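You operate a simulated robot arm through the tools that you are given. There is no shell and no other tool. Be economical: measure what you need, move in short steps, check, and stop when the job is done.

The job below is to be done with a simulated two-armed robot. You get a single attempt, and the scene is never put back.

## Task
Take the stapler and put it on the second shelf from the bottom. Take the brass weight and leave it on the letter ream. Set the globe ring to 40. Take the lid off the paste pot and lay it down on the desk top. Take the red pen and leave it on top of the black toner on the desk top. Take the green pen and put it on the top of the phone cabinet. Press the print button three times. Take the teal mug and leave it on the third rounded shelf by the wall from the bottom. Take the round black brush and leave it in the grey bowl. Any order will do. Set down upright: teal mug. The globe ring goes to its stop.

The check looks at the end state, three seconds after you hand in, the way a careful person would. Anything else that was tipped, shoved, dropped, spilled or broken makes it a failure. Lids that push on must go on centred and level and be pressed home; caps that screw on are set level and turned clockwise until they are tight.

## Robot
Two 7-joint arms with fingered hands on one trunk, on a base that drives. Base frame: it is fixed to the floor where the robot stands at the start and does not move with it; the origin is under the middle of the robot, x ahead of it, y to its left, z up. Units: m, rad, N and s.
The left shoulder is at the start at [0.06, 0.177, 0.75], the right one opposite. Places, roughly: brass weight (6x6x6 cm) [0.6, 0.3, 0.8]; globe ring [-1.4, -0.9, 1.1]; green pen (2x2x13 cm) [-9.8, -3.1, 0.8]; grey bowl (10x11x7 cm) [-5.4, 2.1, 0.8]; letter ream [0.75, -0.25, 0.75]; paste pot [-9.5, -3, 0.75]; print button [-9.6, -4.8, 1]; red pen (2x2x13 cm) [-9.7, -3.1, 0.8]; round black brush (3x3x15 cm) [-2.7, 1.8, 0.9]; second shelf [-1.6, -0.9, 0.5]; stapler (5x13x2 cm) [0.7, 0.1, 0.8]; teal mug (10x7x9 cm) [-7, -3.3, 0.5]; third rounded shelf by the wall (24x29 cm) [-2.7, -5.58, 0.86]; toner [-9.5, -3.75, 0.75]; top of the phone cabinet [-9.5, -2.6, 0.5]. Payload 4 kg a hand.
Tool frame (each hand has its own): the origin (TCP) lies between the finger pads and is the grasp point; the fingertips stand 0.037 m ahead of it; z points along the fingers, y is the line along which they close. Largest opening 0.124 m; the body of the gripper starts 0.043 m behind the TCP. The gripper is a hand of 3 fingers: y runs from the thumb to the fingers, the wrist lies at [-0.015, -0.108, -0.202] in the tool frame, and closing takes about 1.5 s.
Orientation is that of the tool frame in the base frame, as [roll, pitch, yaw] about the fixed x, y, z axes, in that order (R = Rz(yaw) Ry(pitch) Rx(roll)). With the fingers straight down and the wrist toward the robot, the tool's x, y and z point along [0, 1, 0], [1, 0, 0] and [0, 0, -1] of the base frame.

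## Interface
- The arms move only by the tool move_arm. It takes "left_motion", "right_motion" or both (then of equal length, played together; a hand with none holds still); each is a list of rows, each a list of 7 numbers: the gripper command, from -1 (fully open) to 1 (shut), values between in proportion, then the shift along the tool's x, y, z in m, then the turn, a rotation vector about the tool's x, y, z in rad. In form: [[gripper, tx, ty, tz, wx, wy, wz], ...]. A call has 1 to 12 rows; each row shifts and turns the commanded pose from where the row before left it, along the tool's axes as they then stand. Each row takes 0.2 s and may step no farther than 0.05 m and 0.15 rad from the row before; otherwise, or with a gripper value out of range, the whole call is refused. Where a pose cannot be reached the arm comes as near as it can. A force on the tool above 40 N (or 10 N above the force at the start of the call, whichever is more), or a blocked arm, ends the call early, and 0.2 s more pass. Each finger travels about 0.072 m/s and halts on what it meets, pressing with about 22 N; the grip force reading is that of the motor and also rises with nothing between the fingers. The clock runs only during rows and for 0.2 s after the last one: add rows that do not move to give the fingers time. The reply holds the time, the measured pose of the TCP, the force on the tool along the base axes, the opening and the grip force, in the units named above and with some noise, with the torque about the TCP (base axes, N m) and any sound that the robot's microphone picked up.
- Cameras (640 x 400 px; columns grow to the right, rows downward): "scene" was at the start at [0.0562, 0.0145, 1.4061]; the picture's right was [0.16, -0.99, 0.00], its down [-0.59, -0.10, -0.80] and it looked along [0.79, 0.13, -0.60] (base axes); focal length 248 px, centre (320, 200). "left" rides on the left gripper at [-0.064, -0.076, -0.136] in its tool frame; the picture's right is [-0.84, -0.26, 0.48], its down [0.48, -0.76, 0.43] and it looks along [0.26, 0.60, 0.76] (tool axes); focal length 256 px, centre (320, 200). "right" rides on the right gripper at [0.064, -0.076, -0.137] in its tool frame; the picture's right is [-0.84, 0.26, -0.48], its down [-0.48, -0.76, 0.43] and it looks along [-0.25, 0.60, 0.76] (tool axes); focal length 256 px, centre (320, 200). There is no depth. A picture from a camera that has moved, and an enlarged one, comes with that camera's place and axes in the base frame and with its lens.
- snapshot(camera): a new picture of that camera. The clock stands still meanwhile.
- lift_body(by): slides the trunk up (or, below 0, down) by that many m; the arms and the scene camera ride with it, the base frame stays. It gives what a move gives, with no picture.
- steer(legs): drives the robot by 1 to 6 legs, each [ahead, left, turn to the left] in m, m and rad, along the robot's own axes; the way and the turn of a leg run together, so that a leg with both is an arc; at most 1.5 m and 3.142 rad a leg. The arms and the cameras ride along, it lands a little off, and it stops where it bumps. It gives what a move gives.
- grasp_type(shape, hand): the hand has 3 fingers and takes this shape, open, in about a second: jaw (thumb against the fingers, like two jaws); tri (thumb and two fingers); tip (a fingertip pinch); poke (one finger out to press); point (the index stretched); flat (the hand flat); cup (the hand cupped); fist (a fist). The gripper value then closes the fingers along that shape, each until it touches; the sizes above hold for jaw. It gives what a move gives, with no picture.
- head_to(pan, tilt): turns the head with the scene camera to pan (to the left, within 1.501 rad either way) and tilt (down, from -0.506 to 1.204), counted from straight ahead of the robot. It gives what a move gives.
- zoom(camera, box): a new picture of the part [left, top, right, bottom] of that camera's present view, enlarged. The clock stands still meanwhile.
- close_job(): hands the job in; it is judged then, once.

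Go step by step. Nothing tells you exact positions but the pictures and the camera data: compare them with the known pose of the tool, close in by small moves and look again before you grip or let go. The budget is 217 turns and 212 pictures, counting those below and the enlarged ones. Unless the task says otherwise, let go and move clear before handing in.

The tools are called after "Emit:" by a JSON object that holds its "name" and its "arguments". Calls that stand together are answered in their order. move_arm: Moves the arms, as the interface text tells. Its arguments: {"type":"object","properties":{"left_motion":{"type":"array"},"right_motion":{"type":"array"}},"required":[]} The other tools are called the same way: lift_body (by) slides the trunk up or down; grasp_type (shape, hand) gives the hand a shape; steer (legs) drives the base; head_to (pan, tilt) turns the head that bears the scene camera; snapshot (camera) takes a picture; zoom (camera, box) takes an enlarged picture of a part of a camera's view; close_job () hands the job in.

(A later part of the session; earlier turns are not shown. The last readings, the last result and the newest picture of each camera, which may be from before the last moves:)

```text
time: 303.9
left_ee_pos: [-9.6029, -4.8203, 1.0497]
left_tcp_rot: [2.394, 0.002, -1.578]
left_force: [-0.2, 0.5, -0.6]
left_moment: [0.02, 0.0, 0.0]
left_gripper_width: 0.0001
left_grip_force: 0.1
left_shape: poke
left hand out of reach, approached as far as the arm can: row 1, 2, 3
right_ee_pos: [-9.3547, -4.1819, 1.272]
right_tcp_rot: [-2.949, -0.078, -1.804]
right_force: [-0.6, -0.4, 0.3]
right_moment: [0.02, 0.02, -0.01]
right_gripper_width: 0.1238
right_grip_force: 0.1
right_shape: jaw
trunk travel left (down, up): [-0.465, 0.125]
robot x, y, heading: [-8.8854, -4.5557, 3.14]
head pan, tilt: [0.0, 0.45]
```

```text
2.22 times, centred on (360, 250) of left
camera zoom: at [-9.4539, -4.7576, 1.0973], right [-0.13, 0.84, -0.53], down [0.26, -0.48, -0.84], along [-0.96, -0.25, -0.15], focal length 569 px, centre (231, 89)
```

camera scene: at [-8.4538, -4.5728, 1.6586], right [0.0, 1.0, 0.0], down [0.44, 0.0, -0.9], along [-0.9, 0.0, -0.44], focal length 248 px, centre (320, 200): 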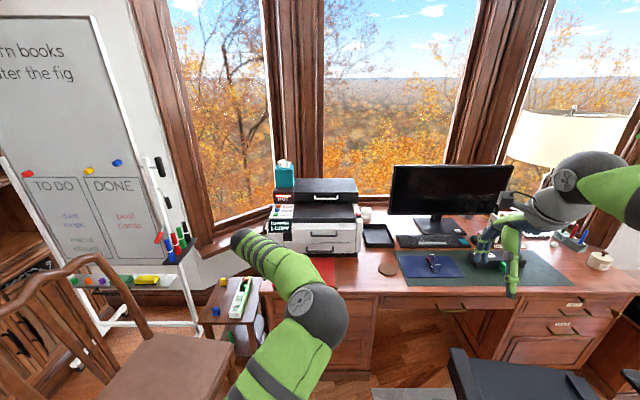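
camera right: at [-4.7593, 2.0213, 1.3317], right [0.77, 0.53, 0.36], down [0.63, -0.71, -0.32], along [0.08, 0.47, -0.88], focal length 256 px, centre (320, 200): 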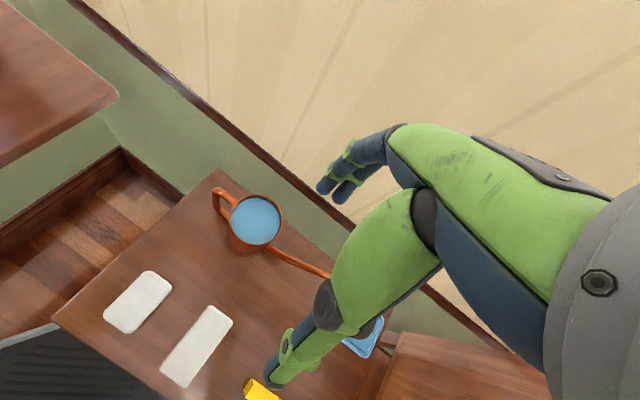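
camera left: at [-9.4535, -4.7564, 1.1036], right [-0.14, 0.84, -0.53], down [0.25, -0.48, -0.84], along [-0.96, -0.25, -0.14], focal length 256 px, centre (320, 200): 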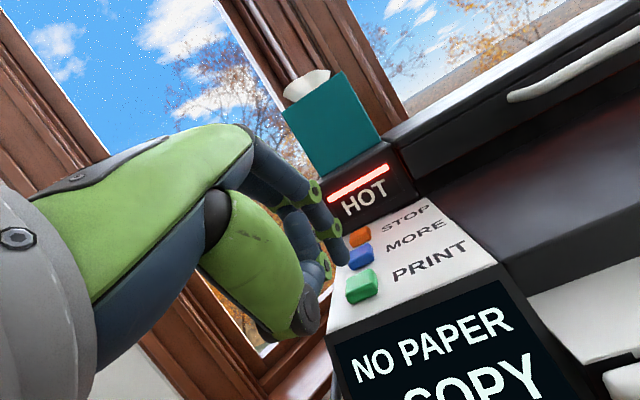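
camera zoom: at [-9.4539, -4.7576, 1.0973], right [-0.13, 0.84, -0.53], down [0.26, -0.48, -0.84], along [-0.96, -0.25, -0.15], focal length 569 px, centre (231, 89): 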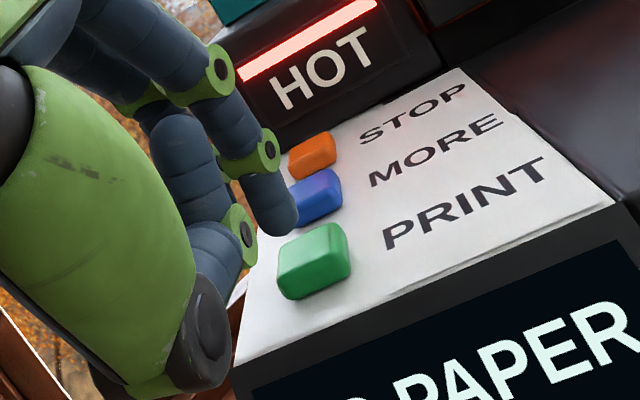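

Using the trunk for fine vertical pressing: down 1.6 cm.

Emit:
{"name": "lift_body", "arguments": {"by": -0.016}}

Emit:
{"name": "zoom", "arguments": {"camera": "left", "box": [260, 160, 460, 340]}}

```text
time: 304.6
left_ee_pos: [-9.6028, -4.8207, 1.0337]
left_tcp_rot: [2.394, 0.002, -1.581]
left_force: [0.0, -0.8, 2.6]
left_moment: [-0.02, 0.08, -0.03]
left_gripper_width: 0.0
left_grip_force: 0.1
left_shape: poke
right_ee_pos: [-9.3542, -4.1814, 1.2552]
right_tcp_rot: [-2.949, -0.078, -1.803]
right_force: [-0.6, -0.5, -0.1]
right_moment: [0.01, 0.0, 0.03]
right_gripper_width: 0.1239
right_grip_force: 0.0
right_shape: jaw
trunk travel left (down, up): [-0.449, 0.141]
robot x, y, heading: [-8.8884, -4.554, 3.139]
head pan, tilt: [0.0, 0.45]
heard: click
```

```text
2.22 times, centred on (360, 250) of left
camera zoom: at [-9.4537, -4.7576, 1.0817], right [-0.13, 0.84, -0.53], down [0.26, -0.48, -0.84], along [-0.96, -0.25, -0.15], focal length 569 px, centre (231, 89)
```

zoom: 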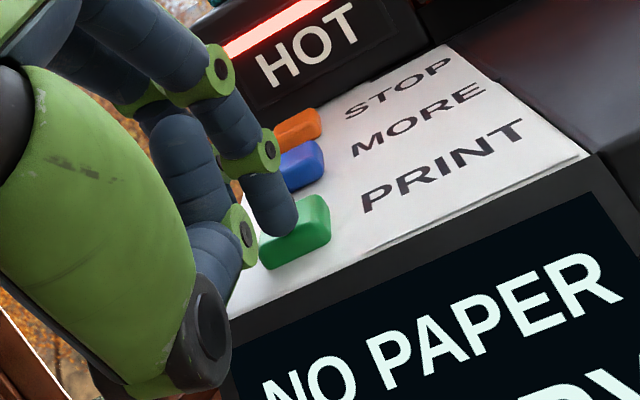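

One click. Raising and repeating for the second press.

Emit:
{"name": "lift_body", "arguments": {"by": 0.014}}

Emit:
{"name": "lift_body", "arguments": {"by": -0.014}}

```text
time: 305.2
left_ee_pos: [-9.6032, -4.8204, 1.0468]
left_tcp_rot: [2.394, 0.002, -1.58]
left_force: [0.2, 0.0, 0.1]
left_moment: [-0.02, -0.02, -0.02]
left_gripper_width: 0.0001
left_grip_force: 0.0
left_shape: poke
right_ee_pos: [-9.3538, -4.182, 1.2702]
right_tcp_rot: [-2.947, -0.08, -1.804]
right_force: [-0.1, -0.2, 0.3]
right_moment: [0.0, 0.0, 0.0]
right_gripper_width: 0.124
right_grip_force: 0.0
right_shape: jaw
trunk travel left (down, up): [-0.463, 0.127]
robot x, y, heading: [-8.8861, -4.5531, 3.136]
head pan, tilt: [0.0, 0.45]
```

```text
time: 305.8
left_ee_pos: [-9.6028, -4.8198, 1.034]
left_tcp_rot: [2.394, 0.001, -1.577]
left_force: [0.0, 0.5, 2.9]
left_moment: [-0.02, 0.04, 0.02]
left_gripper_width: 0.0002
left_grip_force: 0.1
left_shape: poke
right_ee_pos: [-9.353, -4.1821, 1.2541]
right_tcp_rot: [-2.949, -0.078, -1.803]
right_force: [-0.5, -0.3, -0.1]
right_moment: [0.01, -0.01, -0.01]
right_gripper_width: 0.1241
right_grip_force: 0.1
right_shape: jaw
trunk travel left (down, up): [-0.449, 0.141]
robot x, y, heading: [-8.8853, -4.5589, 3.141]
head pan, tilt: [0.0, 0.45]
heard: click
```

Second click heard. Third press the same way, then clear off.

Emit:
{"name": "lift_body", "arguments": {"by": 0.014}}

Emit:
{"name": "lift_body", "arguments": {"by": -0.014}}

Emit:
{"name": "lift_body", "arguments": {"by": 0.15}}

Emit:
{"name": "steer", "arguments": {"legs": [[-0.4, 0, 0]]}}

Emit:
{"name": "head_to", "arguments": {"pan": -0.3, "tilt": 0.5}}

Emit:
{"name": "snapshot", "arguments": {"camera": "scene"}}

```text
time: 306.4
left_ee_pos: [-9.6038, -4.8206, 1.0476]
left_tcp_rot: [2.396, 0.002, -1.578]
left_force: [-0.6, 0.1, -1.0]
left_moment: [0.0, 0.02, 0.02]
left_gripper_width: 0.0
left_grip_force: 0.1
left_shape: poke
right_ee_pos: [-9.353, -4.1814, 1.2679]
right_tcp_rot: [-2.945, -0.079, -1.804]
right_force: [-0.7, -0.4, -0.4]
right_moment: [0.02, 0.0, -0.02]
right_gripper_width: 0.1241
right_grip_force: 0.1
right_shape: jaw
trunk travel left (down, up): [-0.463, 0.127]
robot x, y, heading: [-8.8824, -4.5544, 3.135]
head pan, tilt: [0.0, 0.45]
```

```text
time: 307.1
left_ee_pos: [-9.6023, -4.8205, 1.0331]
left_tcp_rot: [2.394, 0.002, -1.58]
left_force: [0.4, 0.3, 3.3]
left_moment: [0.04, 0.04, -0.05]
left_gripper_width: 0.0
left_grip_force: 0.1
left_shape: poke
right_ee_pos: [-9.3535, -4.1824, 1.2566]
right_tcp_rot: [-2.95, -0.08, -1.803]
right_force: [0.1, -0.7, -0.1]
right_moment: [0.02, 0.01, 0.05]
right_gripper_width: 0.1239
right_grip_force: 0.0
right_shape: jaw
trunk travel left (down, up): [-0.449, 0.141]
robot x, y, heading: [-8.8853, -4.5559, 3.136]
head pan, tilt: [0.0, 0.45]
heard: click
```

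```text
time: 308.7
left_ee_pos: [-9.6033, -4.8191, 1.1725]
left_tcp_rot: [2.394, 0.002, -1.58]
left_force: [-0.8, 0.3, 0.4]
left_moment: [0.03, 0.0, -0.03]
left_gripper_width: 0.0002
left_grip_force: 0.0
left_shape: poke
right_ee_pos: [-9.355, -4.1813, 1.3962]
right_tcp_rot: [-2.947, -0.078, -1.803]
right_force: [-0.1, 0.4, 0.1]
right_moment: [0.0, 0.03, 0.02]
right_gripper_width: 0.1242
right_grip_force: 0.1
right_shape: jaw
right hand out of reach, approached as far as the arm can: row 1
trunk travel left (down, up): [-0.59, 0.0]
robot x, y, heading: [-8.8855, -4.5526, 3.141]
head pan, tilt: [0.0, 0.45]
```

```text
time: 311.2
left_ee_pos: [-9.1997, -4.8177, 1.1741]
left_tcp_rot: [2.392, 0.003, -1.585]
left_force: [0.1, 0.1, 0.2]
left_moment: [-0.03, 0.03, 0.01]
left_gripper_width: 0.0
left_grip_force: 0.1
left_shape: poke
right_ee_pos: [-8.9461, -4.1821, 1.3964]
right_tcp_rot: [-2.948, -0.08, -1.812]
right_force: [-0.1, -0.4, -0.6]
right_moment: [0.03, 0.04, -0.01]
right_gripper_width: 0.124
right_grip_force: 0.1
right_shape: jaw
trunk travel left (down, up): [-0.59, 0.0]
robot x, y, heading: [-8.4793, -4.5547, 3.132]
head pan, tilt: [0.0, 0.45]
```

```text
time: 312.1
left_ee_pos: [-9.1998, -4.8186, 1.1746]
left_tcp_rot: [2.395, 0.002, -1.584]
left_force: [-0.1, 0.0, 0.1]
left_moment: [0.03, 0.04, 0.0]
left_gripper_width: 0.0
left_grip_force: 0.0
left_shape: poke
right_ee_pos: [-8.9476, -4.1808, 1.3963]
right_tcp_rot: [-2.949, -0.079, -1.812]
right_force: [-0.2, -1.0, -0.3]
right_moment: [0.0, -0.05, 0.02]
right_gripper_width: 0.1238
right_grip_force: 0.0
right_shape: jaw
trunk travel left (down, up): [-0.59, 0.0]
robot x, y, heading: [-8.4823, -4.5606, 3.136]
head pan, tilt: [-0.3, 0.499]
```

```text
78 pictures are left
camera scene: at [-8.5374, -4.5291, 1.7342], right [0.3, 0.95, 0.0], down [0.46, -0.15, -0.88], along [-0.84, 0.27, -0.48], focal length 248 px, centre (320, 200)
```

scene: 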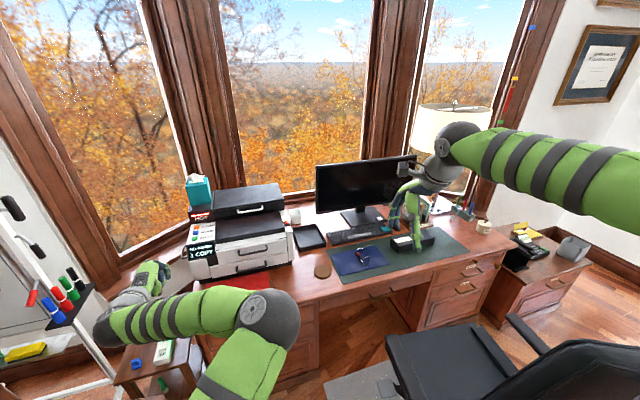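

Three clicks done. The pen cup and white paste pot stand at the north end of the desk; I'll drive around the office chair to its north side.

Emit:
{"name": "steer", "arguments": {"legs": [[-0.5, 0, 0], [0, -1.45, 0], [0, -0.2, 0], [0.65, 0, 0]]}}

Emit:
{"name": "head_to", "arguments": {"pan": 0.15, "tilt": 0.6}}

Emit:
{"name": "snapshot", "arguments": {"camera": "scene"}}

```text
time: 318.9
left_ee_pos: [-8.6987, -4.006, 1.1655]
left_tcp_rot: [2.408, -0.001, -1.558]
left_force: [29.4, -12.2, 7.8]
left_moment: [1.18, 0.35, -3.86]
left_gripper_width: 0.0
left_grip_force: 0.0
left_shape: poke
right_ee_pos: [-8.4599, -3.3581, 1.3905]
right_tcp_rot: [-2.935, -0.073, -1.801]
right_force: [0.9, 0.4, -1.1]
right_moment: [0.0, 0.0, -0.02]
right_gripper_width: 0.1239
right_grip_force: 0.1
right_shape: jaw
trunk travel left (down, up): [-0.59, 0.0]
robot x, y, heading: [-7.9742, -3.7263, -3.14]
head pan, tilt: [-0.3, 0.499]
stopped in leg 2: the force on the tool passed its limit (the readings are from after the stop); the commanded pose is now the measured one
```

```text
time: 319.8
left_ee_pos: [-8.7008, -4.005, 1.165]
left_tcp_rot: [2.407, 0.001, -1.562]
left_force: [29.4, -16.4, 12.1]
left_moment: [1.69, -0.15, -4.45]
left_gripper_width: 0.0
left_grip_force: 0.1
left_shape: poke
right_ee_pos: [-8.4589, -3.3603, 1.3908]
right_tcp_rot: [-2.936, -0.071, -1.8]
right_force: [0.8, 0.2, -0.2]
right_moment: [-0.03, 0.0, -0.03]
right_gripper_width: 0.1239
right_grip_force: 0.0
right_shape: jaw
trunk travel left (down, up): [-0.59, 0.0]
robot x, y, heading: [-7.972, -3.7253, 3.145]
head pan, tilt: [0.15, 0.6]
```

```text
77 pictures are left
camera scene: at [-8.0112, -3.7423, 1.7272], right [-0.15, 0.99, 0.0], down [0.55, 0.08, -0.83], along [-0.82, -0.12, -0.56], focal length 248 px, centre (320, 200)
```

scene: 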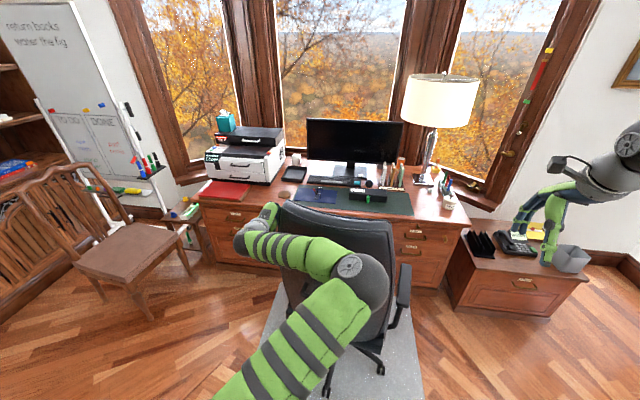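

My left hand touched the back of the office chair and stopped. I'll back off east and pass with more clearance.

Emit:
{"name": "steer", "arguments": {"legs": [[0, 0.05, 0], [-0.36, 0, 0], [0, -0.98, 0], [0.95, 0, 0]]}}

Emit:
{"name": "snapshot", "arguments": {"camera": "scene"}}

```text
time: 332.0
left_ee_pos: [-9.308, -3.0383, 1.1609]
left_tcp_rot: [2.413, 0.0, -1.581]
left_force: [-0.1, -0.9, -0.5]
left_moment: [0.01, 0.0, -0.01]
left_gripper_width: 0.0
left_grip_force: 0.0
left_shape: poke
right_ee_pos: [-9.0553, -2.3986, 1.3876]
right_tcp_rot: [-2.933, -0.073, -1.821]
right_force: [0.4, -0.1, -0.7]
right_moment: [0.02, -0.01, 0.0]
right_gripper_width: 0.1241
right_grip_force: 0.0
right_shape: jaw
trunk travel left (down, up): [-0.59, 0.0]
robot x, y, heading: [-8.5713, -2.7774, 3.127]
head pan, tilt: [0.15, 0.6]
```

```text
76 pictures are left
camera scene: at [-8.629, -2.7892, 1.725], right [-0.13, 0.99, 0.0], down [0.56, 0.07, -0.82], along [-0.82, -0.11, -0.57], focal length 248 px, centre (320, 200)
```

scene: 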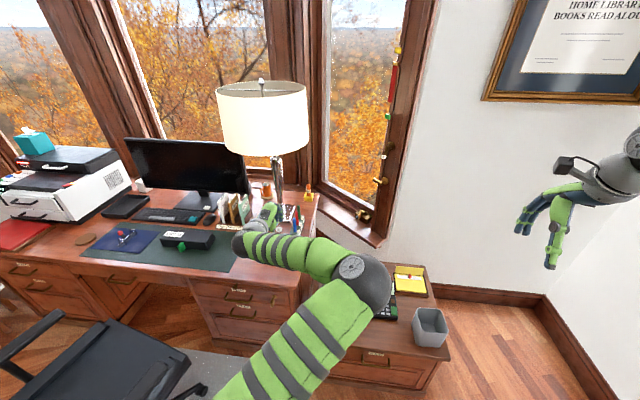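

Good vantage point. I'll turn the left hand downward in jaw shape, pull it back, and look at the pens and pot.

Emit:
{"name": "move_arm", "arguments": {"left_motion": [[-1, 0, -0.022, -0.02, 0, 0, 0], [-1, 0, -0.022, -0.02, 0, 0, 0], [-1, 0, -0.022, -0.02, 0, 0, 0], [-1, 0, -0.022, -0.02, 0, 0, 0], [-1, 0, 0, 0, 0.146, 0, 0], [-1, 0, 0, 0, 0.146, 0, 0], [-1, 0, 0, 0, 0.146, 0, 0], [-1, 0, 0, 0, 0.146, 0, 0], [-1, 0, 0, 0, 0.146, 0, 0], [-1, 0, 0, 0, 0, 0, 0]]}}

Emit:
{"name": "grasp_type", "arguments": {"hand": "left", "shape": "jaw"}}

Emit:
{"name": "snapshot", "arguments": {"camera": "left"}}

Emit:
{"name": "zoom", "arguments": {"camera": "scene", "box": [140, 150, 460, 350]}}

```text
time: 334.2
left_ee_pos: [-9.1888, -3.0393, 1.162]
left_tcp_rot: [-3.14, -0.002, -1.581]
left_force: [0.2, 0.1, 0.0]
left_moment: [0.01, -0.02, -0.02]
left_gripper_width: 0.0
left_grip_force: 0.1
left_shape: poke
right_ee_pos: [-9.0539, -2.3996, 1.3876]
right_tcp_rot: [-2.933, -0.074, -1.821]
right_force: [-0.2, -0.3, -0.8]
right_moment: [0.01, -0.01, 0.01]
right_gripper_width: 0.1238
right_grip_force: 0.1
right_shape: jaw
trunk travel left (down, up): [-0.59, 0.0]
robot x, y, heading: [-8.572, -2.7793, 3.124]
head pan, tilt: [0.15, 0.6]
```

```text
time: 335.1
left_ee_pos: [-9.1893, -3.0403, 1.1621]
left_tcp_rot: [-3.141, 0.0, -1.582]
left_force: [-1.3, -0.1, -0.5]
left_moment: [0.0, 0.01, 0.03]
left_gripper_width: 0.1241
left_grip_force: 0.0
left_shape: jaw
right_ee_pos: [-9.0545, -2.3992, 1.3873]
right_tcp_rot: [-2.934, -0.073, -1.819]
right_force: [-0.5, 0.4, 0.2]
right_moment: [-0.06, -0.02, -0.01]
right_gripper_width: 0.1239
right_grip_force: 0.1
right_shape: jaw
trunk travel left (down, up): [-0.59, 0.0]
robot x, y, heading: [-8.5692, -2.7767, 3.116]
head pan, tilt: [0.15, 0.6]
```

```text
75 pictures are left
camera left: at [-9.1123, -2.9776, 1.298], right [0.27, 0.83, -0.48], down [0.76, -0.49, -0.43], along [-0.6, -0.25, -0.76], focal length 256 px, centre (320, 200)
```

left: 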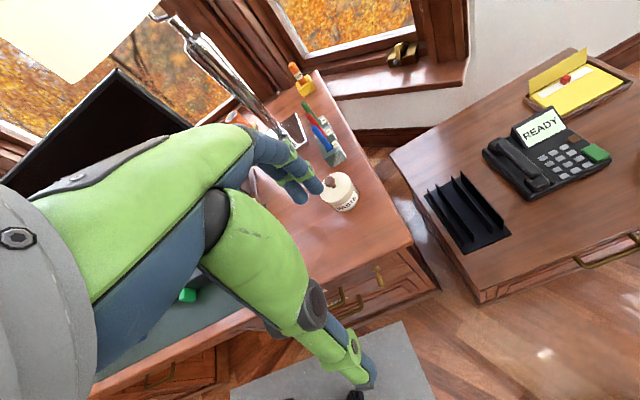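

```text
2.00 times, centred on (300, 250) of scene
camera zoom: at [-8.6284, -2.7892, 1.7251], right [-0.13, 0.99, 0.0], down [0.56, 0.07, -0.83], along [-0.82, -0.11, -0.56], focal length 496 px, centre (360, 100)
```

zoom: 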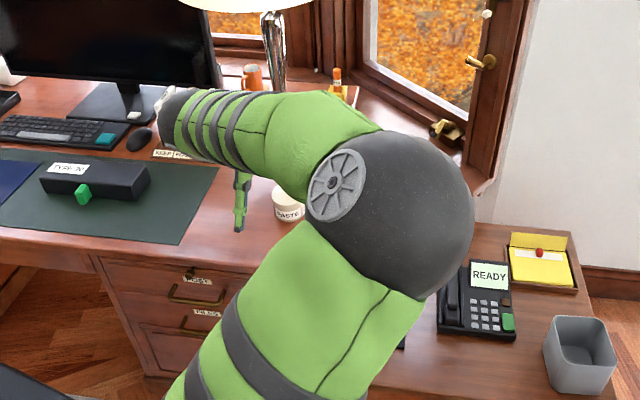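

The pen holder, paste pot and cabinet top are all in the left camera's view. Zooming in.

Emit:
{"name": "zoom", "arguments": {"camera": "left", "box": [250, 60, 410, 220]}}

```text
2.50 times, centred on (330, 140) of left
camera zoom: at [-9.1123, -2.9776, 1.298], right [0.27, 0.83, -0.48], down [0.76, -0.49, -0.43], along [-0.6, -0.25, -0.76], focal length 640 px, centre (295, 350)
```

zoom: 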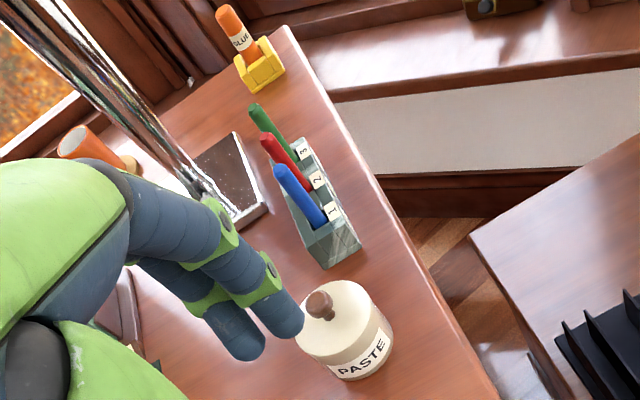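

Pot centre at (-9.50, -3.088) with knob top at z of about 0.85; red pen at (-9.707, -3.065), green at (-9.769, -3.063). I'll drive closer and begin with the lid.

Emit:
{"name": "steer", "arguments": {"legs": [[0.25, 0.2, 0]]}}

Emit:
{"name": "snapshot", "arguments": {"camera": "left"}}

```text
time: 337.2
left_ee_pos: [-9.4475, -3.2341, 1.1623]
left_tcp_rot: [-3.14, -0.001, -1.582]
left_force: [-1.1, -0.5, 0.4]
left_moment: [0.01, 0.03, 0.01]
left_gripper_width: 0.1241
left_grip_force: 0.2
left_shape: jaw
right_ee_pos: [-9.3108, -2.5931, 1.3877]
right_tcp_rot: [-2.932, -0.074, -1.825]
right_force: [0.1, 0.3, 1.3]
right_moment: [0.04, -0.02, 0.0]
right_gripper_width: 0.1239
right_grip_force: 0.0
right_shape: jaw
trunk travel left (down, up): [-0.59, 0.0]
robot x, y, heading: [-8.826, -2.9697, 3.119]
head pan, tilt: [0.15, 0.6]
```

```text
72 pictures are left
camera left: at [-9.3703, -3.1713, 1.2976], right [0.27, 0.83, -0.48], down [0.75, -0.49, -0.43], along [-0.6, -0.25, -0.76], focal length 256 px, centre (320, 200)
```

left: 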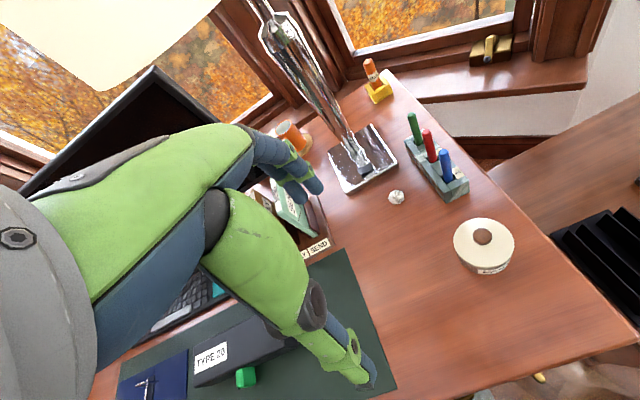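

Refined: knob (-9.501, -3.088), red pen (-9.70, -3.064), green (-9.76, -3.065), toner centre (-9.53, -3.61). Moving above the pot's knob.

Emit:
{"name": "move_arm", "arguments": {"left_motion": [[-0.5, -0.0242, 0.0092, 0.035, 0, 0, 0], [-0.5, -0.0242, 0.0092, 0.035, 0, 0, 0], [-0.5, -0.0242, 0.0092, 0.035, 0, 0, 0], [-0.5, -0.0242, 0.0092, 0.035, 0, 0, 0], [-0.5, -0.0242, 0.0092, 0.035, 0, 0, 0], [-0.5, -0.0242, 0.0092, 0.035, 0, 0, 0], [-0.5, 0, 0, 0, 0, 0, 0]]}}

Emit:
{"name": "snapshot", "arguments": {"camera": "left"}}

```text
time: 338.8
left_ee_pos: [-9.4992, -3.0855, 0.9515]
left_tcp_rot: [3.141, 0.0, -1.584]
left_force: [-0.3, 0.6, -0.1]
left_moment: [0.01, 0.0, 0.01]
left_gripper_width: 0.0933
left_grip_force: 0.1
left_shape: jaw
right_ee_pos: [-9.3105, -2.5924, 1.3874]
right_tcp_rot: [-2.934, -0.073, -1.822]
right_force: [0.0, 0.1, -0.4]
right_moment: [-0.02, 0.0, 0.01]
right_gripper_width: 0.1237
right_grip_force: 0.1
right_shape: jaw
trunk travel left (down, up): [-0.59, 0.0]
robot x, y, heading: [-8.8287, -2.9752, 3.119]
head pan, tilt: [0.15, 0.6]
```

```text
71 pictures are left
camera left: at [-9.4215, -3.0236, 1.0879], right [0.27, 0.83, -0.48], down [0.75, -0.49, -0.43], along [-0.6, -0.25, -0.76], focal length 256 px, centre (320, 200)
```

left: 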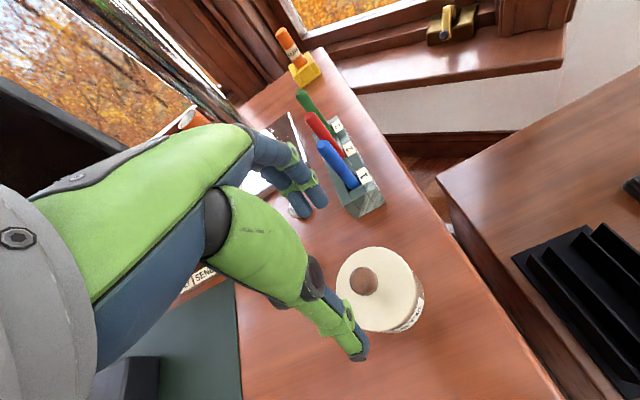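

Centred within 4 mm. Descending and gripping the knob.

Emit:
{"name": "move_arm", "arguments": {"left_motion": [[-0.3, 0.004, 0.001, 0.035, 0, 0, 0], [-0.3, 0, 0, 0.03, 0, 0, 0], [-0.3, 0, 0, 0.02, 0, 0, 0], [0.2, 0, 0, 0, 0, 0, 0], [0.6, 0, 0, 0, 0, 0, 0], [1, 0, 0, 0, 0, 0, 0], [1, 0, 0, 0, 0, 0, 0], [1, 0, 0, 0, 0, 0, 0], [1, 0, 0, 0, 0, 0, 0]]}}

Emit:
{"name": "snapshot", "arguments": {"camera": "left"}}

```text
time: 340.8
left_ee_pos: [-9.4861, -3.0823, 0.8835]
left_tcp_rot: [-3.141, -0.001, -1.584]
left_force: [-0.3, 0.2, 2.9]
left_moment: [0.03, 0.03, 0.01]
left_gripper_width: 0.0158
left_grip_force: 22.4
left_shape: jaw
left hand out of reach, approached as far as the arm can: row 2, 3
right_ee_pos: [-9.3093, -2.5929, 1.3875]
right_tcp_rot: [-2.934, -0.074, -1.823]
right_force: [0.9, -0.8, -0.7]
right_moment: [0.03, 0.02, -0.02]
right_gripper_width: 0.1241
right_grip_force: 0.0
right_shape: jaw
trunk travel left (down, up): [-0.59, 0.0]
robot x, y, heading: [-8.8287, -2.9758, 3.115]
head pan, tilt: [0.15, 0.6]
heard: snap
```

```text
70 pictures are left
camera left: at [-9.4105, -3.0193, 1.0195], right [0.27, 0.83, -0.48], down [0.75, -0.49, -0.43], along [-0.6, -0.25, -0.76], focal length 256 px, centre (320, 200)
```

left: 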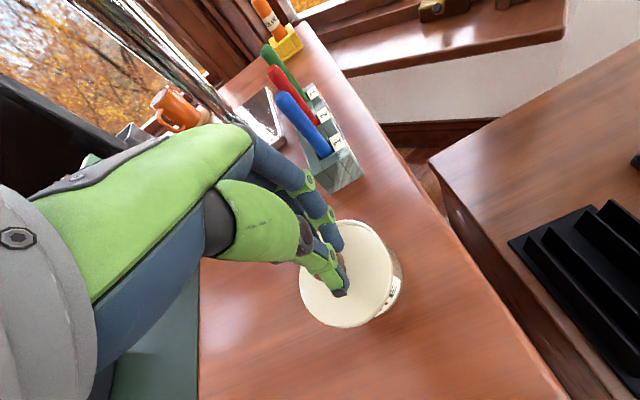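

A snap: the lid came loose in my grip. Lifting it slowly.

Emit:
{"name": "move_arm", "arguments": {"left_motion": [[1, 0, 0, -0.015, 0, 0, 0], [1, 0, 0, -0.02, 0, 0, 0], [1, 0, 0, -0.025, 0, 0, 0], [1, 0, 0, -0.03, 0, 0, 0], [1, 0, 0, 0, 0, 0, 0]]}}

Emit:
{"name": "snapshot", "arguments": {"camera": "left"}}

```text
time: 342.0
left_ee_pos: [-9.4874, -3.0826, 0.973]
left_tcp_rot: [-3.14, 0.001, -1.583]
left_force: [0.2, -0.2, -0.6]
left_moment: [0.02, 0.0, 0.02]
left_gripper_width: 0.0152
left_grip_force: 22.4
left_shape: jaw
right_ee_pos: [-9.3103, -2.5924, 1.3865]
right_tcp_rot: [-2.933, -0.074, -1.823]
right_force: [0.1, 1.1, 0.6]
right_moment: [-0.01, -0.04, -0.02]
right_gripper_width: 0.124
right_grip_force: 0.1
right_shape: jaw
trunk travel left (down, up): [-0.59, 0.0]
robot x, y, heading: [-8.8271, -2.9742, 3.12]
head pan, tilt: [0.15, 0.6]
```

```text
69 pictures are left
camera left: at [-9.411, -3.0197, 1.109], right [0.27, 0.83, -0.48], down [0.75, -0.49, -0.43], along [-0.6, -0.25, -0.76], focal length 256 px, centre (320, 200)
```

left: 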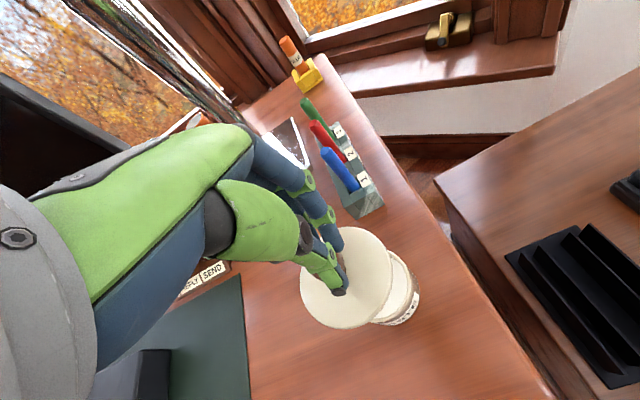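

The lid is in hand and level, and the pot stayed in place. Moving it over the free desk spot and lowering.

Emit:
{"name": "move_arm", "arguments": {"left_motion": [[1, 0.046, -0.006, 0, 0, 0, 0], [1, 0.046, -0.006, 0, 0, 0, 0], [1, 0.046, -0.006, 0, 0, 0, 0], [1, 0, 0, 0, 0, 0, 0]]}}

Emit:
{"name": "lift_body", "arguments": {"by": -0.11}}

Emit:
{"name": "move_arm", "arguments": {"left_motion": [[1, 0, 0, 0.006, 0, 0, 0], [1, 0, 0, 0.006, 0, 0, 0], [1, 0, 0, 0, 0, 0, 0]]}}

Emit:
{"name": "snapshot", "arguments": {"camera": "left"}}

```text
time: 343.0
left_ee_pos: [-9.464, -3.2025, 0.9773]
left_tcp_rot: [-3.14, -0.002, -1.582]
left_force: [0.8, -0.3, -0.6]
left_moment: [0.03, -0.02, -0.01]
left_gripper_width: 0.015
left_grip_force: 22.1
left_shape: jaw
left hand out of reach, approached as far as the arm can: row 3
right_ee_pos: [-9.3099, -2.5925, 1.3875]
right_tcp_rot: [-2.933, -0.073, -1.824]
right_force: [0.0, 0.3, 0.6]
right_moment: [-0.02, 0.0, 0.01]
right_gripper_width: 0.1237
right_grip_force: 0.0
right_shape: jaw
trunk travel left (down, up): [-0.59, 0.0]
robot x, y, heading: [-8.8288, -2.9741, 3.122]
head pan, tilt: [0.15, 0.6]
```

```text
time: 344.4
left_ee_pos: [-9.4632, -3.2029, 0.8682]
left_tcp_rot: [3.141, -0.003, -1.583]
left_force: [-0.2, -0.4, -1.3]
left_moment: [-0.03, -0.02, 0.0]
left_gripper_width: 0.0147
left_grip_force: 22.4
left_shape: jaw
right_ee_pos: [-9.3105, -2.5919, 1.2778]
right_tcp_rot: [-2.936, -0.074, -1.825]
right_force: [0.6, 0.3, -0.2]
right_moment: [0.01, 0.02, -0.01]
right_gripper_width: 0.1241
right_grip_force: 0.0
right_shape: jaw
trunk travel left (down, up): [-0.48, 0.11]
robot x, y, heading: [-8.8308, -2.9729, 3.123]
head pan, tilt: [0.15, 0.6]
```

```text
time: 345.2
left_ee_pos: [-9.4637, -3.2013, 0.8673]
left_tcp_rot: [-3.14, -0.003, -1.584]
left_force: [-0.3, -0.1, -0.5]
left_moment: [0.01, 0.01, -0.02]
left_gripper_width: 0.015
left_grip_force: 21.5
left_shape: jaw
left hand out of reach, approached as far as the arm can: row 1, 2
right_ee_pos: [-9.3107, -2.5912, 1.2788]
right_tcp_rot: [-2.934, -0.073, -1.822]
right_force: [-0.7, 0.4, 0.2]
right_moment: [-0.01, 0.0, 0.01]
right_gripper_width: 0.124
right_grip_force: 0.0
right_shape: jaw
trunk travel left (down, up): [-0.48, 0.11]
robot x, y, heading: [-8.8246, -2.9726, 3.119]
head pan, tilt: [0.15, 0.6]
```

```text
68 pictures are left
camera left: at [-9.3871, -3.139, 1.0032], right [0.27, 0.83, -0.48], down [0.75, -0.49, -0.43], along [-0.6, -0.25, -0.76], focal length 256 px, centre (320, 200)
```

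left: 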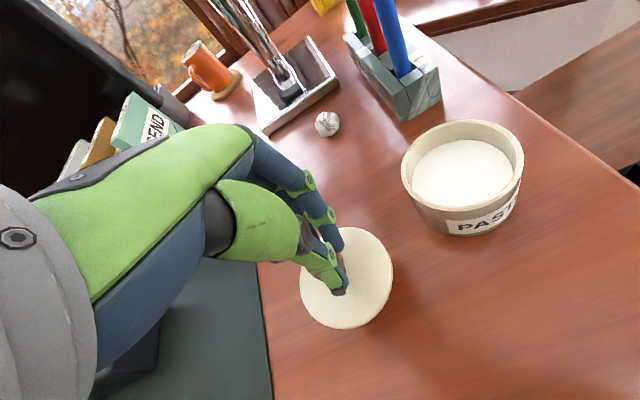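

The lid hangs above free desk. Lowering with the trunk until it touches.

Emit:
{"name": "lift_body", "arguments": {"by": -0.025}}

Emit:
{"name": "lift_body", "arguments": {"by": -0.008}}

Emit:
{"name": "snapshot", "arguments": {"camera": "left"}}

```text
time: 345.9
left_ee_pos: [-9.4643, -3.2031, 0.8427]
left_tcp_rot: [-3.141, -0.001, -1.582]
left_force: [-0.6, 0.5, 0.4]
left_moment: [0.0, 0.01, 0.0]
left_gripper_width: 0.0151
left_grip_force: 22.3
left_shape: jaw
right_ee_pos: [-9.3093, -2.5919, 1.2535]
right_tcp_rot: [-2.935, -0.074, -1.822]
right_force: [1.0, -0.6, -0.2]
right_moment: [0.01, -0.01, 0.0]
right_gripper_width: 0.124
right_grip_force: 0.0
right_shape: jaw
trunk travel left (down, up): [-0.455, 0.135]
robot x, y, heading: [-8.8254, -2.9732, 3.115]
head pan, tilt: [0.15, 0.6]
```

```text
time: 346.5
left_ee_pos: [-9.4644, -3.202, 0.8348]
left_tcp_rot: [3.141, -0.003, -1.584]
left_force: [-0.4, -0.3, -0.7]
left_moment: [-0.04, -0.01, 0.02]
left_gripper_width: 0.0151
left_grip_force: 22.1
left_shape: jaw
right_ee_pos: [-9.3107, -2.5925, 1.2459]
right_tcp_rot: [-2.933, -0.073, -1.824]
right_force: [0.2, 0.1, -0.4]
right_moment: [-0.01, -0.03, 0.0]
right_gripper_width: 0.1239
right_grip_force: 0.0
right_shape: jaw
trunk travel left (down, up): [-0.447, 0.143]
robot x, y, heading: [-8.8268, -2.9726, 3.119]
head pan, tilt: [0.15, 0.6]
```

```text
67 pictures are left
camera left: at [-9.387, -3.1391, 0.9703], right [0.27, 0.83, -0.48], down [0.75, -0.49, -0.43], along [-0.6, -0.25, -0.76], focal length 256 px, centre (320, 200)
```

left: 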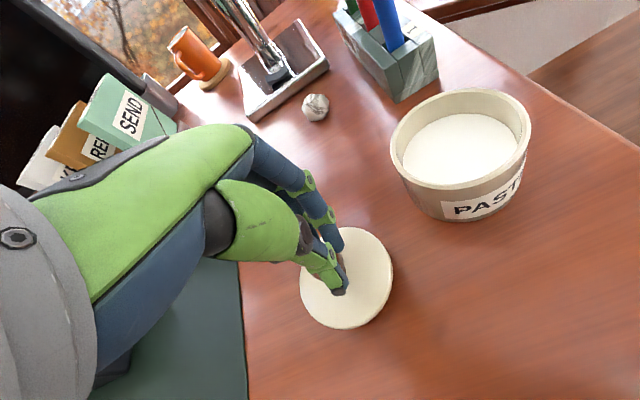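

Still no contact; continuing down.

Emit:
{"name": "lift_body", "arguments": {"by": -0.018}}

Emit:
{"name": "lift_body", "arguments": {"by": -0.007}}

Emit:
{"name": "lift_body", "arguments": {"by": -0.005}}

```text
time: 347.3
left_ee_pos: [-9.4668, -3.2017, 0.8228]
left_tcp_rot: [3.131, -0.002, -1.585]
left_force: [4.8, 0.5, 18.4]
left_moment: [-0.03, -0.12, 0.04]
left_gripper_width: 0.0162
left_grip_force: 21.6
left_shape: jaw
right_ee_pos: [-9.3088, -2.5914, 1.2276]
right_tcp_rot: [-2.936, -0.074, -1.823]
right_force: [0.9, -0.3, -0.1]
right_moment: [0.01, -0.03, 0.0]
right_gripper_width: 0.1241
right_grip_force: 0.0
right_shape: jaw
trunk travel left (down, up): [-0.43, 0.16]
robot x, y, heading: [-8.8273, -2.9717, 3.118]
head pan, tilt: [0.15, 0.6]
stopped: the force on the tool passed its limit (the readings are from after the stop); the commanded pose is now the measured one
```

```text
time: 347.7
left_ee_pos: [-9.4685, -3.2013, 0.8224]
left_tcp_rot: [3.121, -0.001, -1.582]
left_force: [10.7, 1.6, 23.1]
left_moment: [0.01, -0.25, 0.04]
left_gripper_width: 0.0163
left_grip_force: 22.3
left_shape: jaw
right_ee_pos: [-9.3082, -2.592, 1.224]
right_tcp_rot: [-2.934, -0.074, -1.823]
right_force: [-0.9, -0.6, -1.8]
right_moment: [0.01, -0.03, 0.01]
right_gripper_width: 0.1237
right_grip_force: 0.0
right_shape: jaw
trunk travel left (down, up): [-0.426, 0.164]
robot x, y, heading: [-8.8229, -2.9737, 3.118]
head pan, tilt: [0.15, 0.6]
stopped: the force on the tool passed its limit (the readings are from after the stop); the commanded pose is now the measured one
```

```text
time: 348.1
left_ee_pos: [-9.4699, -3.201, 0.8221]
left_tcp_rot: [3.115, -0.001, -1.582]
left_force: [10.7, 2.7, 23.0]
left_moment: [0.01, -0.29, 0.04]
left_gripper_width: 0.0167
left_grip_force: 22.1
left_shape: jaw
right_ee_pos: [-9.3084, -2.5915, 1.2205]
right_tcp_rot: [-2.936, -0.076, -1.823]
right_force: [0.0, 0.3, 0.0]
right_moment: [-0.02, -0.02, -0.03]
right_gripper_width: 0.1241
right_grip_force: 0.2
right_shape: jaw
trunk travel left (down, up): [-0.423, 0.167]
robot x, y, heading: [-8.8264, -2.9742, 3.12]
head pan, tilt: [0.15, 0.6]
stopped: the force on the tool passed its limit (the readings are from after the stop); the commanded pose is now the measured one
```

Touched down. Relieving the load slightly, opening and rising.

Emit:
{"name": "lift_body", "arguments": {"by": 0.008}}

Emit:
{"name": "move_arm", "arguments": {"left_motion": [[0.6, 0, 0, 0, 0, 0, 0], [0.3, 0, 0, 0, 0, 0, 0], [0, 0, 0, 0, 0, 0, 0], [0, 0, 0, 0, 0, 0, 0]]}}

Emit:
{"name": "lift_body", "arguments": {"by": 0.17}}

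Emit:
{"name": "snapshot", "arguments": {"camera": "left"}}

```text
time: 348.6
left_ee_pos: [-9.4697, -3.2014, 0.8268]
left_tcp_rot: [3.122, 0.0, -1.582]
left_force: [-0.8, -0.6, -0.3]
left_moment: [-0.03, -0.01, -0.02]
left_gripper_width: 0.0146
left_grip_force: 22.0
left_shape: jaw
right_ee_pos: [-9.3083, -2.5927, 1.2275]
right_tcp_rot: [-2.933, -0.073, -1.824]
right_force: [0.3, 0.2, 0.0]
right_moment: [-0.01, 0.01, 0.0]
right_gripper_width: 0.1239
right_grip_force: 0.1
right_shape: jaw
trunk travel left (down, up): [-0.431, 0.159]
robot x, y, heading: [-8.8322, -2.9724, 3.124]
head pan, tilt: [0.15, 0.6]
```

```text
time: 349.6
left_ee_pos: [-9.4698, -3.2018, 0.8283]
left_tcp_rot: [3.12, 0.0, -1.58]
left_force: [0.0, -0.5, 0.0]
left_moment: [0.03, 0.0, -0.01]
left_gripper_width: 0.0614
left_grip_force: 0.1
left_shape: jaw
right_ee_pos: [-9.309, -2.5921, 1.2282]
right_tcp_rot: [-2.933, -0.072, -1.823]
right_force: [-0.6, 0.6, -0.4]
right_moment: [0.0, 0.01, 0.01]
right_gripper_width: 0.1241
right_grip_force: 0.1
right_shape: jaw
trunk travel left (down, up): [-0.431, 0.159]
robot x, y, heading: [-8.8266, -2.9755, 3.12]
head pan, tilt: [0.15, 0.6]
```

```text
time: 351.5
left_ee_pos: [-9.4697, -3.2024, 0.9876]
left_tcp_rot: [3.121, 0.0, -1.581]
left_force: [-0.1, 0.9, -0.2]
left_moment: [0.0, 0.04, -0.02]
left_gripper_width: 0.0616
left_grip_force: 0.0
left_shape: jaw
right_ee_pos: [-9.3095, -2.5924, 1.3874]
right_tcp_rot: [-2.934, -0.075, -1.823]
right_force: [0.5, 0.0, -0.4]
right_moment: [0.03, 0.0, 0.02]
right_gripper_width: 0.1241
right_grip_force: 0.0
right_shape: jaw
right hand out of reach, approached as far as the arm can: row 1
trunk travel left (down, up): [-0.59, 0.0]
robot x, y, heading: [-8.829, -2.9719, 3.12]
head pan, tilt: [0.15, 0.6]
```

```text
66 pictures are left
camera left: at [-9.3902, -3.1391, 1.1213], right [0.25, 0.83, -0.49], down [0.75, -0.49, -0.45], along [-0.62, -0.25, -0.75], focal length 256 px, centre (320, 200)
```

left: 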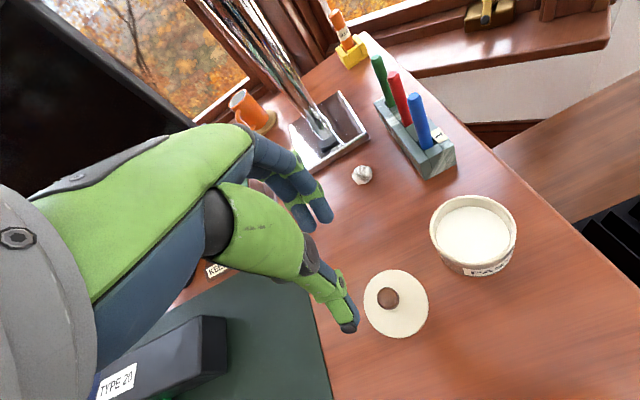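

The lid lies flat on the desk. For the pens, turning the robot right brings the left shoulder closer, so I'll do that with the hand raised.

Emit:
{"name": "steer", "arguments": {"legs": [[0, 0, -0.7]]}}

Emit:
{"name": "move_arm", "arguments": {"left_motion": [[-1, 0, 0, -0.01, 0.02, 0, -0.12], [-1, 0, 0, 0, 0, 0, -0.12], [-1, 0, 0, 0, 0, 0, -0.12], [-1, 0, 0, 0, 0, 0, -0.12], [-1, 0, 0, 0, 0, 0, 0]]}}

Emit:
{"name": "snapshot", "arguments": {"camera": "left"}}

```text
time: 353.7
left_ee_pos: [-9.4674, -2.7249, 0.9864]
left_tcp_rot: [3.122, -0.001, -2.276]
left_force: [-0.1, -0.4, -0.3]
left_moment: [-0.03, 0.02, 0.06]
left_gripper_width: 0.0614
left_grip_force: 0.0
left_shape: jaw
right_ee_pos: [-8.9523, -2.3586, 1.3862]
right_tcp_rot: [-2.932, -0.073, -2.517]
right_force: [1.1, 0.4, -0.5]
right_moment: [-0.02, 0.04, -0.01]
right_gripper_width: 0.1242
right_grip_force: 0.0
right_shape: jaw
trunk travel left (down, up): [-0.59, 0.0]
robot x, y, heading: [-8.8242, -2.9614, 2.424]
head pan, tilt: [0.15, 0.6]
```

```text
time: 354.9
left_ee_pos: [-9.4667, -2.7234, 0.9972]
left_tcp_rot: [-3.141, 0.003, -1.796]
left_force: [0.3, 0.0, -0.3]
left_moment: [0.01, 0.03, -0.03]
left_gripper_width: 0.1236
left_grip_force: 0.0
left_shape: jaw
right_ee_pos: [-8.9532, -2.3585, 1.3863]
right_tcp_rot: [-2.933, -0.074, -2.517]
right_force: [-0.2, -0.8, -0.4]
right_moment: [-0.01, -0.01, -0.02]
right_gripper_width: 0.1237
right_grip_force: 0.0
right_shape: jaw
trunk travel left (down, up): [-0.59, 0.0]
robot x, y, heading: [-8.8279, -2.964, 2.425]
head pan, tilt: [0.15, 0.6]
```

```text
65 pictures are left
camera left: at [-9.3788, -2.6795, 1.1331], right [0.44, 0.76, -0.48], down [0.63, -0.64, -0.44], along [-0.64, -0.11, -0.76], focal length 256 px, centre (320, 200)
```

left: 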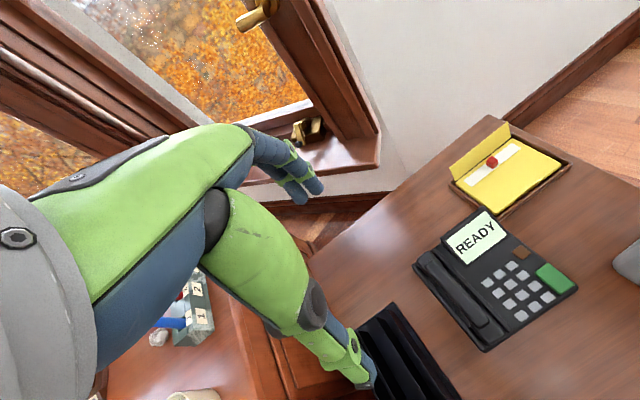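

Now moving over to the red pen with a narrowed grip.

Emit:
{"name": "move_arm", "arguments": {"left_motion": [[-0.5, 0.0427, 0.0175, 0, 0, 0, 0], [0, 0.0427, 0.0175, 0, 0, 0, 0], [0.15, 0.0427, 0.0175, 0, 0, 0, 0], [0.15, 0.0427, 0.0175, 0, 0, 0, 0], [0.15, 0.0427, 0.0175, 0, 0, 0, 0], [0.15, 0.0427, 0.0175, 0, 0, 0, 0], [0.15, 0.0427, 0.0175, 0, 0, 0, 0], [0.15, 0.0427, 0.0175, 0, 0, 0, 0], [0.15, 0.0427, 0.0175, 0, 0, 0, 0], [0.15, 0, 0, 0, 0, 0, 0]]}}

Emit:
{"name": "snapshot", "arguments": {"camera": "left"}}

```text
time: 357.1
left_ee_pos: [-9.4885, -2.8392, 1.0225]
left_tcp_rot: [3.139, -0.001, -1.795]
left_force: [1.0, 0.1, -0.4]
left_moment: [0.0, -0.06, -0.04]
left_gripper_width: 0.053
left_grip_force: 0.1
left_shape: jaw
left hand out of reach, approached as far as the arm can: row 2, 3, 4, 5, 6, 7, 8, 9
right_ee_pos: [-8.9531, -2.3591, 1.3873]
right_tcp_rot: [-2.934, -0.073, -2.518]
right_force: [-1.1, -0.1, -0.8]
right_moment: [-0.01, -0.02, 0.0]
right_gripper_width: 0.1241
right_grip_force: 0.0
right_shape: jaw
trunk travel left (down, up): [-0.59, 0.0]
robot x, y, heading: [-8.8275, -2.9587, 2.427]
head pan, tilt: [0.15, 0.6]
```

```text
64 pictures are left
camera left: at [-9.4005, -2.7943, 1.1592], right [0.44, 0.76, -0.48], down [0.63, -0.64, -0.44], along [-0.64, -0.11, -0.76], focal length 256 px, centre (320, 200)
```

left: 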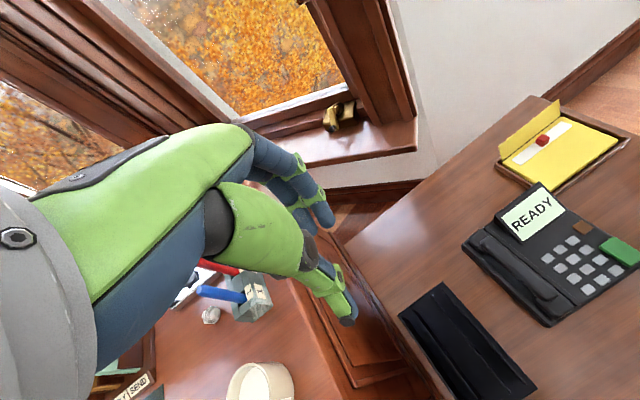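

The arm is stuck in an awkward configuration with the trunk this high. I'll raise the hand relative to the body and lower the trunk to restore its normal working range.

Emit:
{"name": "move_arm", "arguments": {"left_motion": [[0.15, -0.02, 0, -0.04, 0, 0, 0], [0.15, -0.02, 0, -0.04, 0, 0, 0], [0.15, -0.02, 0, -0.04, 0, 0, 0], [0.15, 0, 0, -0.04, 0, 0, 0], [0.15, 0, 0, -0.04, 0, 0, 0], [0.15, 0, 0, 0, 0, 0, 0]]}}

Emit:
{"name": "lift_body", "arguments": {"by": -0.22}}

Emit:
{"name": "move_arm", "arguments": {"left_motion": [[0.15, 0.035, 0.015, 0, 0, 0, 0], [0.15, 0.035, 0.015, 0, 0, 0, 0], [0.15, 0.035, 0.015, 0, 0, 0, 0], [0.15, 0.035, 0.015, 0, 0, 0, 0], [0.15, 0.035, 0.015, 0, 0, 0, 0], [0.15, 0, 0, 0, 0, 0, 0]]}}

```text
time: 358.5
left_ee_pos: [-9.4781, -2.7838, 1.2203]
left_tcp_rot: [3.139, 0.0, -1.795]
left_force: [-0.3, 0.0, -0.5]
left_moment: [0.03, 0.01, 0.02]
left_gripper_width: 0.0528
left_grip_force: 0.1
left_shape: jaw
right_ee_pos: [-8.9546, -2.3596, 1.3872]
right_tcp_rot: [-2.932, -0.073, -2.519]
right_force: [-0.7, 0.3, -0.1]
right_moment: [0.01, -0.03, -0.01]
right_gripper_width: 0.1241
right_grip_force: 0.0
right_shape: jaw
trunk travel left (down, up): [-0.59, 0.0]
robot x, y, heading: [-8.8264, -2.964, 2.422]
head pan, tilt: [0.15, 0.6]
```

```text
time: 360.9
left_ee_pos: [-9.4764, -2.7848, 1.0014]
left_tcp_rot: [3.14, 0.0, -1.796]
left_force: [-0.3, 0.5, 0.6]
left_moment: [0.03, -0.04, -0.01]
left_gripper_width: 0.0529
left_grip_force: 0.1
left_shape: jaw
right_ee_pos: [-8.9535, -2.3589, 1.1673]
right_tcp_rot: [-2.934, -0.072, -2.517]
right_force: [0.6, -0.1, -0.2]
right_moment: [0.03, 0.0, 0.0]
right_gripper_width: 0.1238
right_grip_force: 0.0
right_shape: jaw
trunk travel left (down, up): [-0.37, 0.22]
robot x, y, heading: [-8.829, -2.9587, 2.423]
head pan, tilt: [0.15, 0.6]
```

```text
time: 362.3
left_ee_pos: [-9.5801, -2.9313, 1.0068]
left_tcp_rot: [3.137, -0.001, -1.797]
left_force: [0.2, 0.2, -0.3]
left_moment: [-0.01, -0.02, 0.02]
left_gripper_width: 0.0527
left_grip_force: 0.1
left_shape: jaw
left hand out of reach, approached as far as the arm can: row 5
right_ee_pos: [-8.9547, -2.3577, 1.1663]
right_tcp_rot: [-2.931, -0.073, -2.518]
right_force: [-0.2, -0.5, 0.0]
right_moment: [0.01, -0.06, 0.03]
right_gripper_width: 0.1239
right_grip_force: 0.1
right_shape: jaw
trunk travel left (down, up): [-0.37, 0.22]
robot x, y, heading: [-8.8291, -2.9606, 2.426]
head pan, tilt: [0.15, 0.6]
```

Better range now. Tilting the fingers forward by about 0.5 rad gives the missing reach to the red pen; I'll do that and move above it.

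Emit:
{"name": "move_arm", "arguments": {"left_motion": [[0.15, 0, 0, 0, -0.125, 0, 0], [0.15, 0, 0, 0, -0.125, 0, 0], [0.15, 0, 0, 0, -0.125, 0, 0], [0.15, 0, 0, 0, -0.125, 0, 0], [0.15, 0.04, 0.018, -0.01, 0, 0, 0], [0.15, 0.04, 0.018, -0.01, 0, 0, 0], [0.15, 0.04, 0.018, -0.01, 0, 0, 0], [0.15, 0.028, 0.03, -0.016, 0, 0, 0], [0.15, 0, 0, 0, 0, 0, 0]]}}

Emit:
{"name": "snapshot", "arguments": {"camera": "left"}}

```text
time: 364.3
left_ee_pos: [-9.6616, -3.0615, 1.0843]
left_tcp_rot: [2.641, -0.001, -1.796]
left_force: [1.0, 0.0, 0.1]
left_moment: [-0.01, 0.03, -0.01]
left_gripper_width: 0.053
left_grip_force: 0.0
left_shape: jaw
right_ee_pos: [-8.9529, -2.3596, 1.1668]
right_tcp_rot: [-2.931, -0.074, -2.519]
right_force: [-0.4, 0.1, 0.2]
right_moment: [0.02, -0.02, 0.0]
right_gripper_width: 0.1241
right_grip_force: 0.0
right_shape: jaw
trunk travel left (down, up): [-0.37, 0.22]
robot x, y, heading: [-8.8236, -2.9598, 2.425]
head pan, tilt: [0.15, 0.6]
```

```text
63 pictures are left
camera left: at [-9.5182, -3.0291, 1.1679], right [0.18, 0.82, -0.55], down [0.34, -0.57, -0.75], along [-0.92, -0.05, -0.38], focal length 256 px, centre (320, 200)
```

left: 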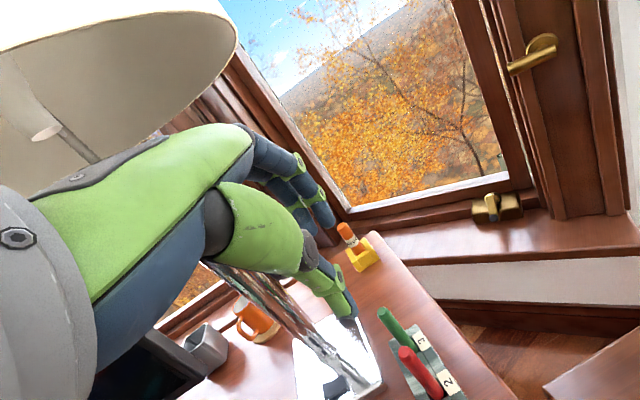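

Within reach now. Going down to just above the pen top with a narrower opening, then checking.

Emit:
{"name": "move_arm", "arguments": {"left_motion": [[0.4, 0.0054, -0.0055, 0.0426, 0, 0, 0], [0.4, 0.0054, -0.0055, 0.0426, 0, 0, 0], [0.4, 0, -0.0151, 0.0277, 0, 0, 0], [0.4, 0, -0.0151, 0.0277, 0, 0, 0], [0.4, 0, 0, 0, 0, 0, 0]]}}

Emit:
{"name": "snapshot", "arguments": {"camera": "left"}}

```text
time: 365.5
left_ee_pos: [-9.6958, -3.0628, 0.9426]
left_tcp_rot: [2.64, 0.0, -1.796]
left_force: [1.0, -0.2, 4.0]
left_moment: [0.0, -0.01, -0.02]
left_gripper_width: 0.036
left_grip_force: 0.1
left_shape: jaw
right_ee_pos: [-8.9529, -2.3586, 1.1678]
right_tcp_rot: [-2.932, -0.073, -2.518]
right_force: [-0.1, -0.4, 0.3]
right_moment: [-0.02, -0.01, 0.02]
right_gripper_width: 0.1242
right_grip_force: 0.2
right_shape: jaw
trunk travel left (down, up): [-0.37, 0.22]
robot x, y, heading: [-8.8277, -2.9601, 2.424]
head pan, tilt: [0.15, 0.6]
```

```text
62 pictures are left
camera left: at [-9.5529, -3.0313, 1.0256], right [0.18, 0.82, -0.55], down [0.34, -0.57, -0.75], along [-0.92, -0.05, -0.38], focal length 256 px, centre (320, 200)
```

left: 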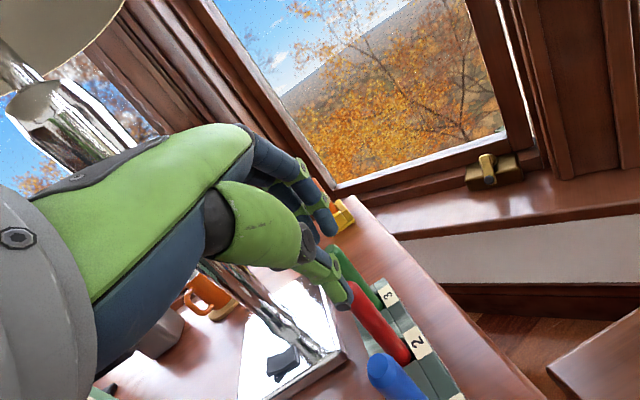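

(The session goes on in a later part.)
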